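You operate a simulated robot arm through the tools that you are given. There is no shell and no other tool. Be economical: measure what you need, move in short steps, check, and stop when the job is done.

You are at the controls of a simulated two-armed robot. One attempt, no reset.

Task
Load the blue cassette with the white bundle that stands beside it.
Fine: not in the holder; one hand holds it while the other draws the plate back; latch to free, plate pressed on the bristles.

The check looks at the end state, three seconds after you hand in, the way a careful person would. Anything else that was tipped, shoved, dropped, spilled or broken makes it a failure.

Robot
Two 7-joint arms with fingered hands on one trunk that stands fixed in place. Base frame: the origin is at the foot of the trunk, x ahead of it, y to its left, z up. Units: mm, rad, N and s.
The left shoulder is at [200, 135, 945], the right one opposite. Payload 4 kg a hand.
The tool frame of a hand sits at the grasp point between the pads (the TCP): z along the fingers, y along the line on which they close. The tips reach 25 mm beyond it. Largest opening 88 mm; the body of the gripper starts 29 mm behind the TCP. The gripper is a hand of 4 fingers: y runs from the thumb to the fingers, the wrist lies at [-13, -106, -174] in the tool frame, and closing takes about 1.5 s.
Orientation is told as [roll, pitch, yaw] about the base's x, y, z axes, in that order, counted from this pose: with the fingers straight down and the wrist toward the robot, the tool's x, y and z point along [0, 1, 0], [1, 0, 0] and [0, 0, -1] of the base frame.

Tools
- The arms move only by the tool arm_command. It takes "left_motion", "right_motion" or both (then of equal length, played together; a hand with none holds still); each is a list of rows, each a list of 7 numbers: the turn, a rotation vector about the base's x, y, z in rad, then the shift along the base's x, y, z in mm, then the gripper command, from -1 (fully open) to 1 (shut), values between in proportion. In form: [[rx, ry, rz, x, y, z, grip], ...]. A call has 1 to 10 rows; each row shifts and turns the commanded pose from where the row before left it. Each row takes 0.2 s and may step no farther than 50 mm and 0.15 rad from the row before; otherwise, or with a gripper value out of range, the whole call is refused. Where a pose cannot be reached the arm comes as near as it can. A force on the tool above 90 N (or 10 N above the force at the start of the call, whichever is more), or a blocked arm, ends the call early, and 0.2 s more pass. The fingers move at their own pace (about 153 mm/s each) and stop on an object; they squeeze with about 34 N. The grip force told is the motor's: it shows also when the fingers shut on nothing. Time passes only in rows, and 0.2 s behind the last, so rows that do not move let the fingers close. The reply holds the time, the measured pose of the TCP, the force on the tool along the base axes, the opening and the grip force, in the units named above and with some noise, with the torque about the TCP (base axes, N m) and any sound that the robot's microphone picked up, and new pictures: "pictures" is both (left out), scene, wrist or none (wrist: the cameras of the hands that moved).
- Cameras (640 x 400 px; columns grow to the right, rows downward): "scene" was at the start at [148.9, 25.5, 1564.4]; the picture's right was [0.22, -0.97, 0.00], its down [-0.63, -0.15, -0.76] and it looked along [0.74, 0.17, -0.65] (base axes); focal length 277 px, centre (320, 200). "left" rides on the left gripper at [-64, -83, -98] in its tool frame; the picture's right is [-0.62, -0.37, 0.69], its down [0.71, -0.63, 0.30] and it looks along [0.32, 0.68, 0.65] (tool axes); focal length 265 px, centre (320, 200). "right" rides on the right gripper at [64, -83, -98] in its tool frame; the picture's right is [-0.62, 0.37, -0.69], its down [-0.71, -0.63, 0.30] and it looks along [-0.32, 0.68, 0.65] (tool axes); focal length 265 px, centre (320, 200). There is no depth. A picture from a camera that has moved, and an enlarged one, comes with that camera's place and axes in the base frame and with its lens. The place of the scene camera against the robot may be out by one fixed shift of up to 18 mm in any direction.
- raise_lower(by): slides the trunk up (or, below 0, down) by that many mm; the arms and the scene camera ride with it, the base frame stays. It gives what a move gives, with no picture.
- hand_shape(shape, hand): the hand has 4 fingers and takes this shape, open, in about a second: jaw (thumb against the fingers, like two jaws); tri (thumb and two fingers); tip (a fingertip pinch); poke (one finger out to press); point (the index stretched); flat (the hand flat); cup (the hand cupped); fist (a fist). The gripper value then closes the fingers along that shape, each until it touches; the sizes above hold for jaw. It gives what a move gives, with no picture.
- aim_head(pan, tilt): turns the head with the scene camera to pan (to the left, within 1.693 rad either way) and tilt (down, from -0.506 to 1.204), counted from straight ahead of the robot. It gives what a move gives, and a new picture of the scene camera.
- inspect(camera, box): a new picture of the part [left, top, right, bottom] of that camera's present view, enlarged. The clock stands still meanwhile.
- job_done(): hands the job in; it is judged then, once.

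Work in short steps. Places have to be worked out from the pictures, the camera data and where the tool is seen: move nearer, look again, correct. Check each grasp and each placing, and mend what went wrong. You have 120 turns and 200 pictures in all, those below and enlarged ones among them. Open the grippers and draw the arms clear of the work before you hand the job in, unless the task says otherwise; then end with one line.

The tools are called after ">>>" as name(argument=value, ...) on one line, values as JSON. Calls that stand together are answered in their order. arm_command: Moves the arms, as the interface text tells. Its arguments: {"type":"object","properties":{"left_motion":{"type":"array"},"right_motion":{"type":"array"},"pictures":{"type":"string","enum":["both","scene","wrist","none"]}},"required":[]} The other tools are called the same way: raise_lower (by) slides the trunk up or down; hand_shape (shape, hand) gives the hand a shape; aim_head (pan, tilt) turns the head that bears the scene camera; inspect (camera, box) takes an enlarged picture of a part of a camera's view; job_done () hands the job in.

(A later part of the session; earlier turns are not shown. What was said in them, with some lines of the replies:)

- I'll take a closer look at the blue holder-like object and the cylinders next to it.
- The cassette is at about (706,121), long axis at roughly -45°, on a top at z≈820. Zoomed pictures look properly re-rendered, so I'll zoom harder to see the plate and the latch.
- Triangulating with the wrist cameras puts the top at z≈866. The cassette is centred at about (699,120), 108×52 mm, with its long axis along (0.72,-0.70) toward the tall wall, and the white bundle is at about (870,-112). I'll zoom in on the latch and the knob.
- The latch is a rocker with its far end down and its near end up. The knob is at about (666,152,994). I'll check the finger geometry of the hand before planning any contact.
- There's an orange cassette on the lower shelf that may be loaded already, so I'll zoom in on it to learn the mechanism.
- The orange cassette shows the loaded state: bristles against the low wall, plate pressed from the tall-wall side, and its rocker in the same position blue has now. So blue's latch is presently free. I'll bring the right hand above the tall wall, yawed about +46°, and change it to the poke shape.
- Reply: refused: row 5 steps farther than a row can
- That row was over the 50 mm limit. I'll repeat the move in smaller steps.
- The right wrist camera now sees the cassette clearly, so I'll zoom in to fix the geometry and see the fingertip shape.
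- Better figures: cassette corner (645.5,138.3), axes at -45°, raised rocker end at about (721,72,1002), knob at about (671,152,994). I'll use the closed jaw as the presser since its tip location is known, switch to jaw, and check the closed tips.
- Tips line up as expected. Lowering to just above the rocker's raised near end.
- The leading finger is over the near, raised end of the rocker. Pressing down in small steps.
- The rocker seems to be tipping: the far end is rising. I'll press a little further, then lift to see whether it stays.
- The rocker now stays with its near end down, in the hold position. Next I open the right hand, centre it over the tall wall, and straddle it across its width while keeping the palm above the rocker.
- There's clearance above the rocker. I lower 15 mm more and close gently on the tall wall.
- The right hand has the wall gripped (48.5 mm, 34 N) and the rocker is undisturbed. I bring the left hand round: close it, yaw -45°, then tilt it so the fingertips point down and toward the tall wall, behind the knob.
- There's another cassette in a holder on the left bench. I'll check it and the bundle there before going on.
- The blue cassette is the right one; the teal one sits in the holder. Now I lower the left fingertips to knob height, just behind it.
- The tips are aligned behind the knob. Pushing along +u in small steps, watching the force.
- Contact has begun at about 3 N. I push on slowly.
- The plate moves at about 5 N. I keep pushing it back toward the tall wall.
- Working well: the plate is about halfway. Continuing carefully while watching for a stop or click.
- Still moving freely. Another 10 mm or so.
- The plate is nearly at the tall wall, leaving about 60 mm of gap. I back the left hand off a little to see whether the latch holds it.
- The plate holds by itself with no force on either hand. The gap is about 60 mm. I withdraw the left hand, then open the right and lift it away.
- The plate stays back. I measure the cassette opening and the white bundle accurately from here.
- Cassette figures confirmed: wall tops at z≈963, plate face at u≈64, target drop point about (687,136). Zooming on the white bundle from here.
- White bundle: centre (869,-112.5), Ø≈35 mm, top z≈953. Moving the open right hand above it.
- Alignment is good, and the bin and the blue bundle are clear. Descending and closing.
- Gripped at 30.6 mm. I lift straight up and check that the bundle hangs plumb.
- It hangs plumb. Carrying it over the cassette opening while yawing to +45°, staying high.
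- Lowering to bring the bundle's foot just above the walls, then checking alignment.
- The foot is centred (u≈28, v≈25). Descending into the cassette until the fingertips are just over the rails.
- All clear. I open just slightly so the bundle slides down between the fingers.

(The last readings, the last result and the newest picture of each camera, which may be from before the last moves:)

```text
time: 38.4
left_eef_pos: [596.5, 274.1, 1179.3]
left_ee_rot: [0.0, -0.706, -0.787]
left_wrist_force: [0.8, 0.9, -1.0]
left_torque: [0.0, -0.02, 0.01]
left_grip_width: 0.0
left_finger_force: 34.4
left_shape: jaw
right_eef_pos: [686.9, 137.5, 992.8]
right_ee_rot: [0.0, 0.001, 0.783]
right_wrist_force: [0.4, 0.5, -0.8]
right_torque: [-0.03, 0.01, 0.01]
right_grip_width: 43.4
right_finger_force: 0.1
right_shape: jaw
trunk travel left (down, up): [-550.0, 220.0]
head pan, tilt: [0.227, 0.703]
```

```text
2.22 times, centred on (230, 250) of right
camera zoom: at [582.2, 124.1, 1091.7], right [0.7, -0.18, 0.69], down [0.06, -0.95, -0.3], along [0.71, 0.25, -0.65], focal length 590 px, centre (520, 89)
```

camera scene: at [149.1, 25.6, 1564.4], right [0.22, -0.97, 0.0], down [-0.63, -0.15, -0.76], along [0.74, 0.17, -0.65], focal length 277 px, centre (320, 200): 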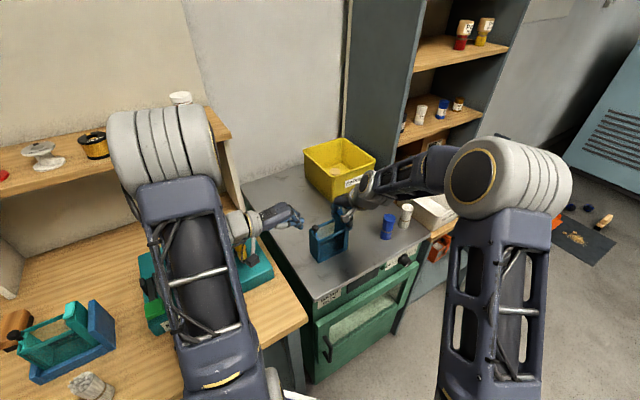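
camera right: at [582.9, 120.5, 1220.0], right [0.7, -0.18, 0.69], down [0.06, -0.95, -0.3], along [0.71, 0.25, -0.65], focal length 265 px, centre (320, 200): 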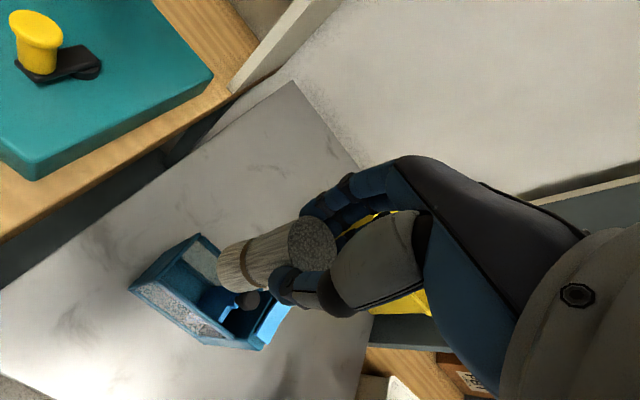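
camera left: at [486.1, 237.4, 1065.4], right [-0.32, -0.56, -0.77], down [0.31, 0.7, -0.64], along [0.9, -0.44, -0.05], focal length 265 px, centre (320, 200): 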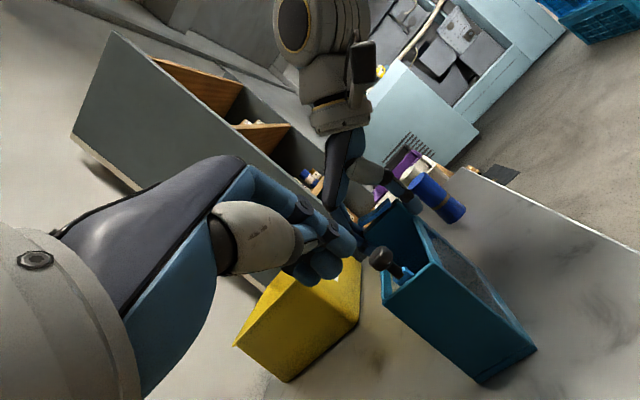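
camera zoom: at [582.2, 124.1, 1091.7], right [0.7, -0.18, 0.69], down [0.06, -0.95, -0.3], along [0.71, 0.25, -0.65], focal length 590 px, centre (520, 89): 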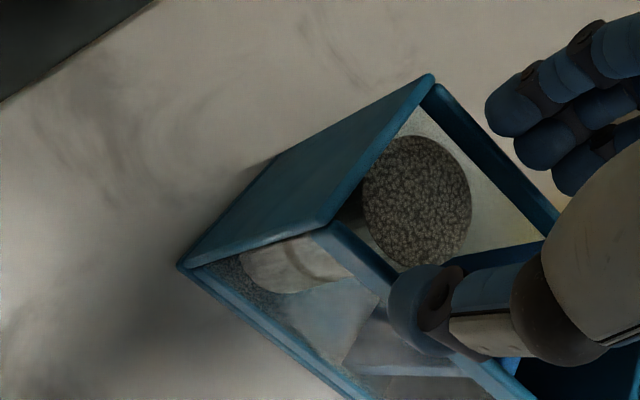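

The bundle dropped in and stands upright near the end wall. I open fully, lift clear, and check.

>>> arm_command(right_motion=[[0, 0, 0, 0, 0, 0, -0.5], [0, 0, 0, 0, 0, 10, -0.6], [0, 0, 0, 0, 0, 30, -0.6], [0, 0, 0, 0, 0, 40, -0.6], [0, 0, 0, 0, 0, 40, -0.6], [0, 0, 0, 20, -20, 0, -0.6]], pictures="wrist")

>>> inspect(camera="scene", box=[300, 200, 360, 270])

>>> inspect(camera="left", box=[400, 160, 600, 360])

```text
time: 39.8
left_eef_pos: [596.5, 273.8, 1180.3]
left_ee_rot: [-0.001, -0.705, -0.788]
left_wrist_force: [0.1, 0.6, 0.3]
left_torque: [-0.03, 0.0, 0.0]
left_grip_width: 0.1
left_finger_force: 34.4
left_shape: jaw
right_eef_pos: [705.1, 119.3, 1113.8]
right_ee_rot: [0.001, 0.0, 0.786]
right_wrist_force: [0.6, -1.3, -0.1]
right_torque: [0.0, 0.05, -0.01]
right_grip_width: 70.0
right_finger_force: 0.1
right_shape: jaw
trunk travel left (down, up): [-550.0, 220.0]
head pan, tilt: [0.227, 0.703]
camera right: at [601.6, 104.8, 1212.0], right [0.7, -0.18, 0.69], down [0.06, -0.95, -0.3], along [0.71, 0.25, -0.65], focal length 265 px, centre (320, 200)
```

right: 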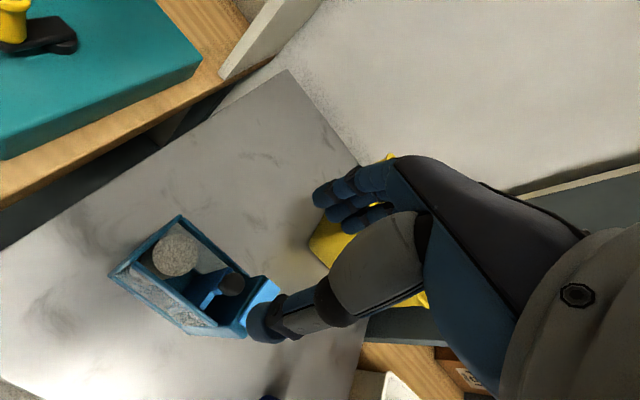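

```text
5.71 times, centred on (330, 235) of scene
camera zoom: at [148.9, 25.8, 1564.4], right [0.22, -0.97, 0.0], down [-0.63, -0.15, -0.76], along [0.74, 0.17, -0.65], focal length 1581 px, centre (263, 0)
```

zoom: 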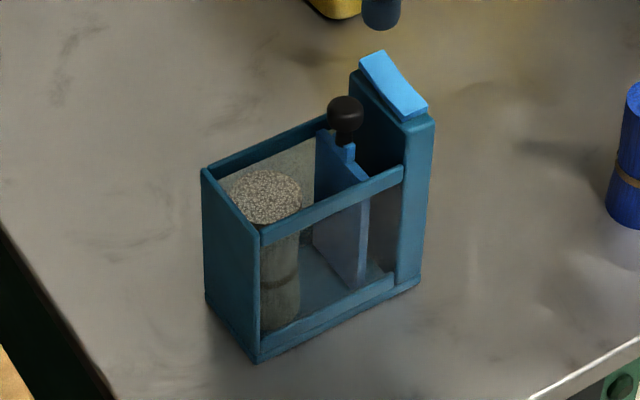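

```text
2.00 times, centred on (500, 260) of left
camera zoom: at [459.3, 317.2, 1200.1], right [-0.32, -0.56, -0.77], down [0.31, 0.7, -0.64], along [0.9, -0.44, -0.05], focal length 531 px, centre (-40, 80)
```

zoom: 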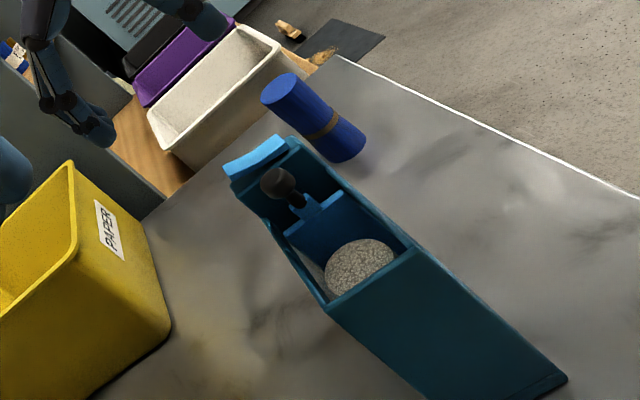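

The bundle stands in place. Now to release: with the right hand closed, I press the raised far end of the rocker at about (750,99).

>>> arm_command(right_motion=[[0, 0, 0, 23, -10, 0, 1], [0, 0, 0, 22, -10, 0, 1], [0, 0, 0, 0, 0, -20, 1], [0, 0, 0, 0, 0, -20, 1], [0, 0, 0, 0, 0, -20, 1], [0, 0, 0, 0, 0, -14, 1], [0, 0, 0, 0, 0, 0, 1]], pictures="none")

>>> inspect(camera="scene", box=[310, 180, 370, 250])

>>> inspect(camera="left", box=[400, 150, 550, 280])

>>> inspect(camera="right", box=[160, 120, 420, 320])

```text
time: 41.4
left_eef_pos: [597.7, 273.7, 1178.9]
left_ee_rot: [0.002, -0.706, -0.788]
left_wrist_force: [-0.2, 0.1, -0.6]
left_torque: [0.0, -0.02, 0.01]
left_grip_width: 0.1
left_finger_force: 33.8
left_shape: jaw
right_eef_pos: [751.5, 99.1, 1039.0]
right_ee_rot: [0.001, -0.001, 0.785]
right_wrist_force: [-0.7, -0.2, -0.6]
right_torque: [-0.01, 0.02, 0.01]
right_grip_width: 0.0
right_finger_force: 33.9
right_shape: jaw
trunk travel left (down, up): [-550.0, 220.0]
head pan, tilt: [0.227, 0.703]
```

```text
5.71 times, centred on (340, 215) of scene
camera zoom: at [149.0, 25.6, 1564.4], right [0.22, -0.97, 0.0], down [-0.63, -0.15, -0.76], along [0.74, 0.17, -0.65], focal length 1581 px, centre (206, 114)
```

zoom: 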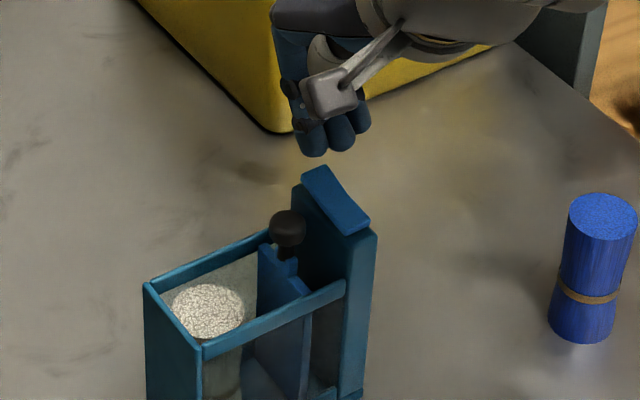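

```text
3.08 times, centred on (475, 215) of left
camera zoom: at [459.5, 317.0, 1200.1], right [-0.32, -0.56, -0.77], down [0.31, 0.7, -0.64], along [0.9, -0.44, -0.05], focal length 817 px, centre (-157, 154)
```

zoom: 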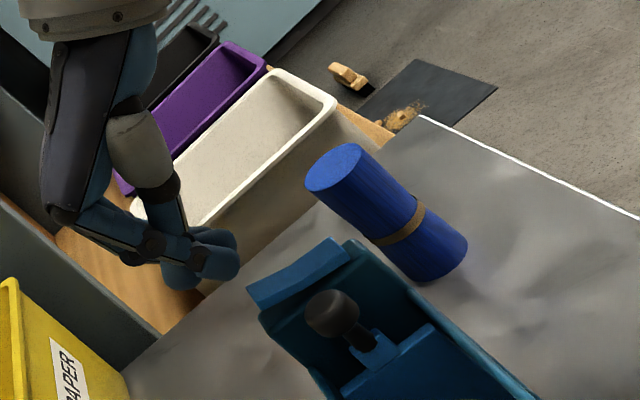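

```text
2.00 times, centred on (290, 220) of right
camera zoom: at [646.8, 84.6, 1137.6], right [0.7, -0.18, 0.69], down [0.06, -0.95, -0.3], along [0.71, 0.25, -0.65], focal length 531 px, centre (380, 160)
```

zoom: 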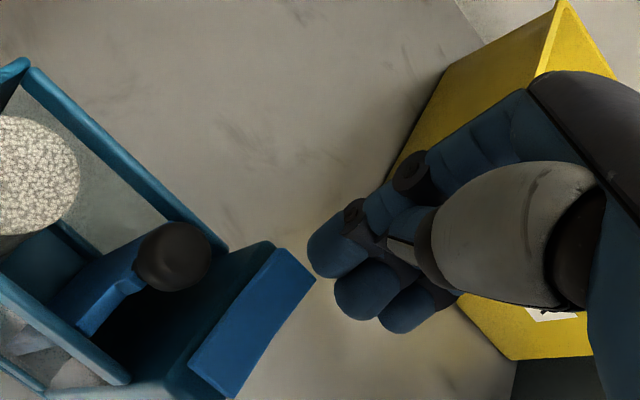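

The index tip is about 6 mm beyond the TCP in +v, so it's just past the rocker's end. I shift 11 mm in -v and then press down in small steps.

>>> arm_command(right_motion=[[0, 0, 0, -4, -4, 0, 1], [0, 0, 0, -3.8, -3.8, 0, 1], [0, 0, 0, 0, 0, -5, 1], [0, 0, 0, 0, 0, -4, 1], [0, 0, 0, 0, 0, -4, 1], [0, 0, 0, 0, 0, -4, 1], [0, 0, 0, 0, 0, -4, 1]], pictures="none")

>>> inspect(camera="scene", box=[300, 190, 360, 260])

>>> inspect(camera="right", box=[120, 120, 420, 320])

```text
time: 43.0
left_eef_pos: [596.6, 273.5, 1180.7]
left_ee_rot: [0.001, -0.706, -0.788]
left_wrist_force: [0.4, -0.6, -0.2]
left_torque: [0.01, -0.02, -0.04]
left_grip_width: 0.0
left_finger_force: 34.4
left_shape: jaw
right_eef_pos: [743.2, 90.3, 1018.1]
right_ee_rot: [-0.002, -0.003, 0.784]
right_wrist_force: [0.4, 0.7, 3.4]
right_torque: [-0.01, -0.02, 0.0]
right_grip_width: 0.0
right_finger_force: 34.0
right_shape: jaw
trunk travel left (down, up): [-550.0, 220.0]
head pan, tilt: [0.227, 0.703]
```

```text
5.71 times, centred on (330, 225) of scene
camera zoom: at [148.9, 25.6, 1564.5], right [0.22, -0.97, 0.0], down [-0.63, -0.15, -0.76], along [0.74, 0.17, -0.65], focal length 1581 px, centre (263, 57)
```

zoom: 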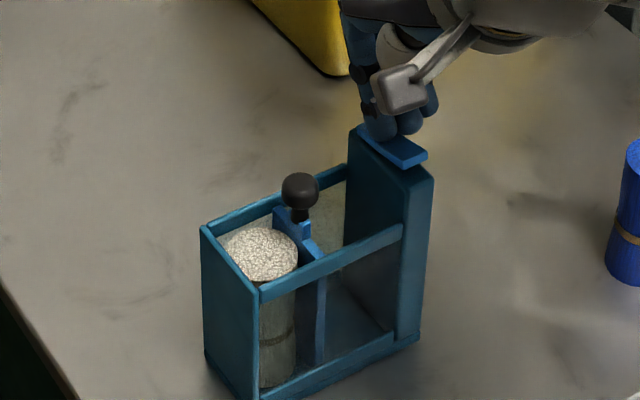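

```text
2.00 times, centred on (270, 220) of right
camera zoom: at [639.5, 76.8, 1117.2], right [0.7, -0.18, 0.69], down [0.06, -0.95, -0.3], along [0.71, 0.25, -0.65], focal length 531 px, centre (420, 160)
```

zoom: 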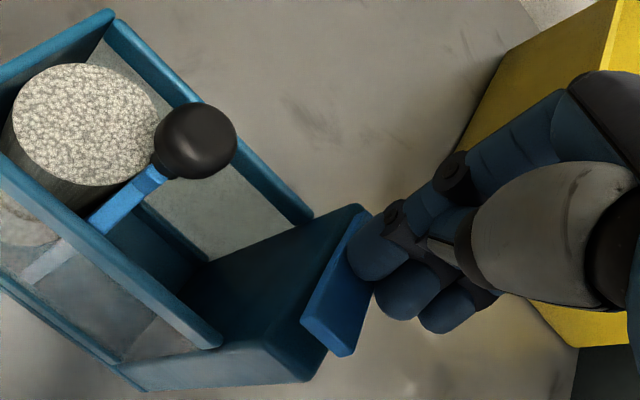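

The plate sprang onto the bundle. I press a few mm more to seat the latch fully, then lift away.

>>> arm_command(right_motion=[[0, 0, 0, 0, 0, -2, 1], [0, 0, 0, 0, 0, -2, 1], [0, 0, 0, 0, 0, 20, 1], [0, 0, 0, 0, 0, 40, 1], [0, 0, 0, 0, 0, 40, 1], [0, 0, 0, 20, -40, 20, 1], [0, 0, 0, 0, -45, 0, 1], [0, 0, 0, 0, -45, 0, 1]], pictures="none")

>>> inspect(camera="scene", box=[300, 200, 360, 270])

>>> inspect(camera="left", box=[420, 170, 580, 290])

```text
time: 44.8
left_eef_pos: [597.1, 275.0, 1179.5]
left_ee_rot: [0.0, -0.707, -0.787]
left_wrist_force: [0.0, 1.3, -0.8]
left_torque: [-0.02, -0.01, -0.02]
left_grip_width: 0.0
left_finger_force: 33.6
left_shape: jaw
right_eef_pos: [763.4, -39.5, 1135.4]
right_ee_rot: [0.0, -0.002, 0.786]
right_wrist_force: [0.5, -0.2, 0.4]
right_torque: [0.0, -0.02, 0.02]
right_grip_width: 0.0
right_finger_force: 34.0
right_shape: jaw
trunk travel left (down, up): [-550.0, 220.0]
head pan, tilt: [0.227, 0.703]
```

```text
5.71 times, centred on (330, 235) of scene
camera zoom: at [149.0, 26.1, 1564.4], right [0.23, -0.97, 0.0], down [-0.63, -0.15, -0.76], along [0.74, 0.17, -0.65], focal length 1581 px, centre (263, 0)
```

zoom: 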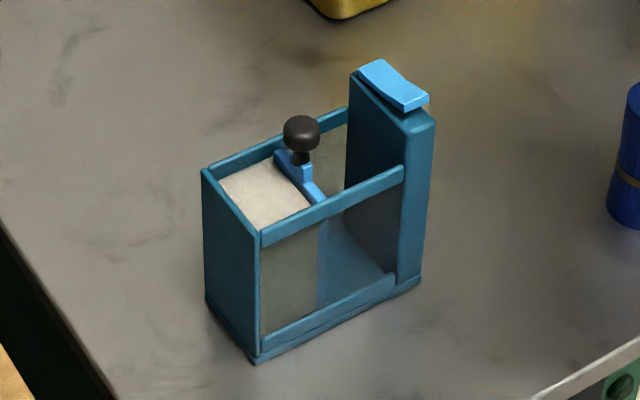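

```text
3.33 times, centred on (500, 230) of left
camera zoom: at [459.4, 317.6, 1200.0], right [-0.32, -0.56, -0.77], down [0.31, 0.7, -0.64], along [0.9, -0.44, -0.05], focal length 885 px, centre (-280, 100)
```

zoom: 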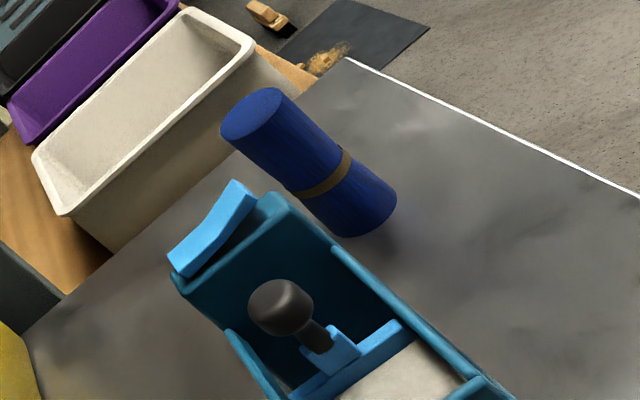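

It's loaded just like the orange one: bristles fill the bay, plate pressed on them, latch free. I open both hands and draw the arms clear.

>>> arm_command(left_motion=[[0, 0, 0, -10, 15, 20, -1], [0, 0, 0, -10, 15, 20, -1], [0, 0, 0, 0, 0, 10, -1], [0, 0, 0, 0, 0, 0, -1], [0, 0, 0, 0, 0, 0, -1]], right_motion=[[0, 0, -0.1, -30, -30, 15, -1], [0, 0, -0.1, -30, -30, 15, -1], [0, 0, -0.1, -35, -30, 15, -1], [0, 0, -0.1, -35, -30, 15, -1], [0, 0, 0, -35, -20, 10, -1]], pictures="scene")

>>> inspect(camera="scene", box=[290, 180, 450, 280])

```text
time: 46.0
left_eef_pos: [575.5, 302.6, 1229.7]
left_ee_rot: [-0.001, -0.706, -0.788]
left_wrist_force: [0.4, -0.2, -0.3]
left_torque: [0.02, 0.01, 0.0]
left_grip_width: 88.0
left_finger_force: 0.0
left_shape: jaw
right_eef_pos: [599.6, -178.2, 1204.6]
right_ee_rot: [0.0, 0.001, 0.385]
right_wrist_force: [-0.2, 0.0, -0.3]
right_torque: [-0.02, -0.01, -0.01]
right_grip_width: 87.7
right_finger_force: 0.0
right_shape: jaw
trunk travel left (down, up): [-550.0, 220.0]
head pan, tilt: [0.227, 0.703]
camera scene: at [149.3, 25.6, 1564.3], right [0.22, -0.97, 0.0], down [-0.63, -0.15, -0.76], along [0.74, 0.17, -0.65], focal length 277 px, centre (320, 200)
```

scene: 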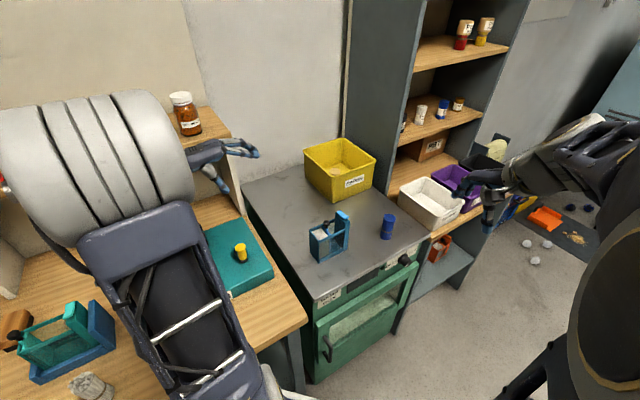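

```text
4.00 times, centred on (370, 230) of scene
camera zoom: at [149.3, 25.6, 1564.3], right [0.22, -0.97, 0.0], down [-0.63, -0.15, -0.76], along [0.74, 0.17, -0.65], focal length 1107 px, centre (120, 80)
```

zoom: 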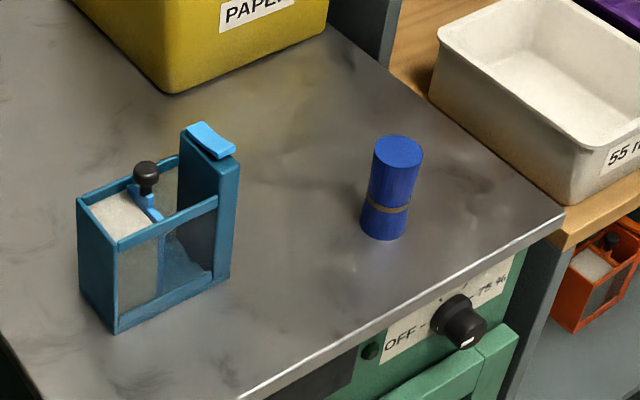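

Both hands are open and clear, nothing else was disturbed, and the cassette is loaded. Handing in.

>>> job_done()

```text
The job is handed in.
```

The blue cassette is loaded with the white bundle: the plate presses on the bristles, the latch is on free, and both arms are open and clear with nothing else disturbed.
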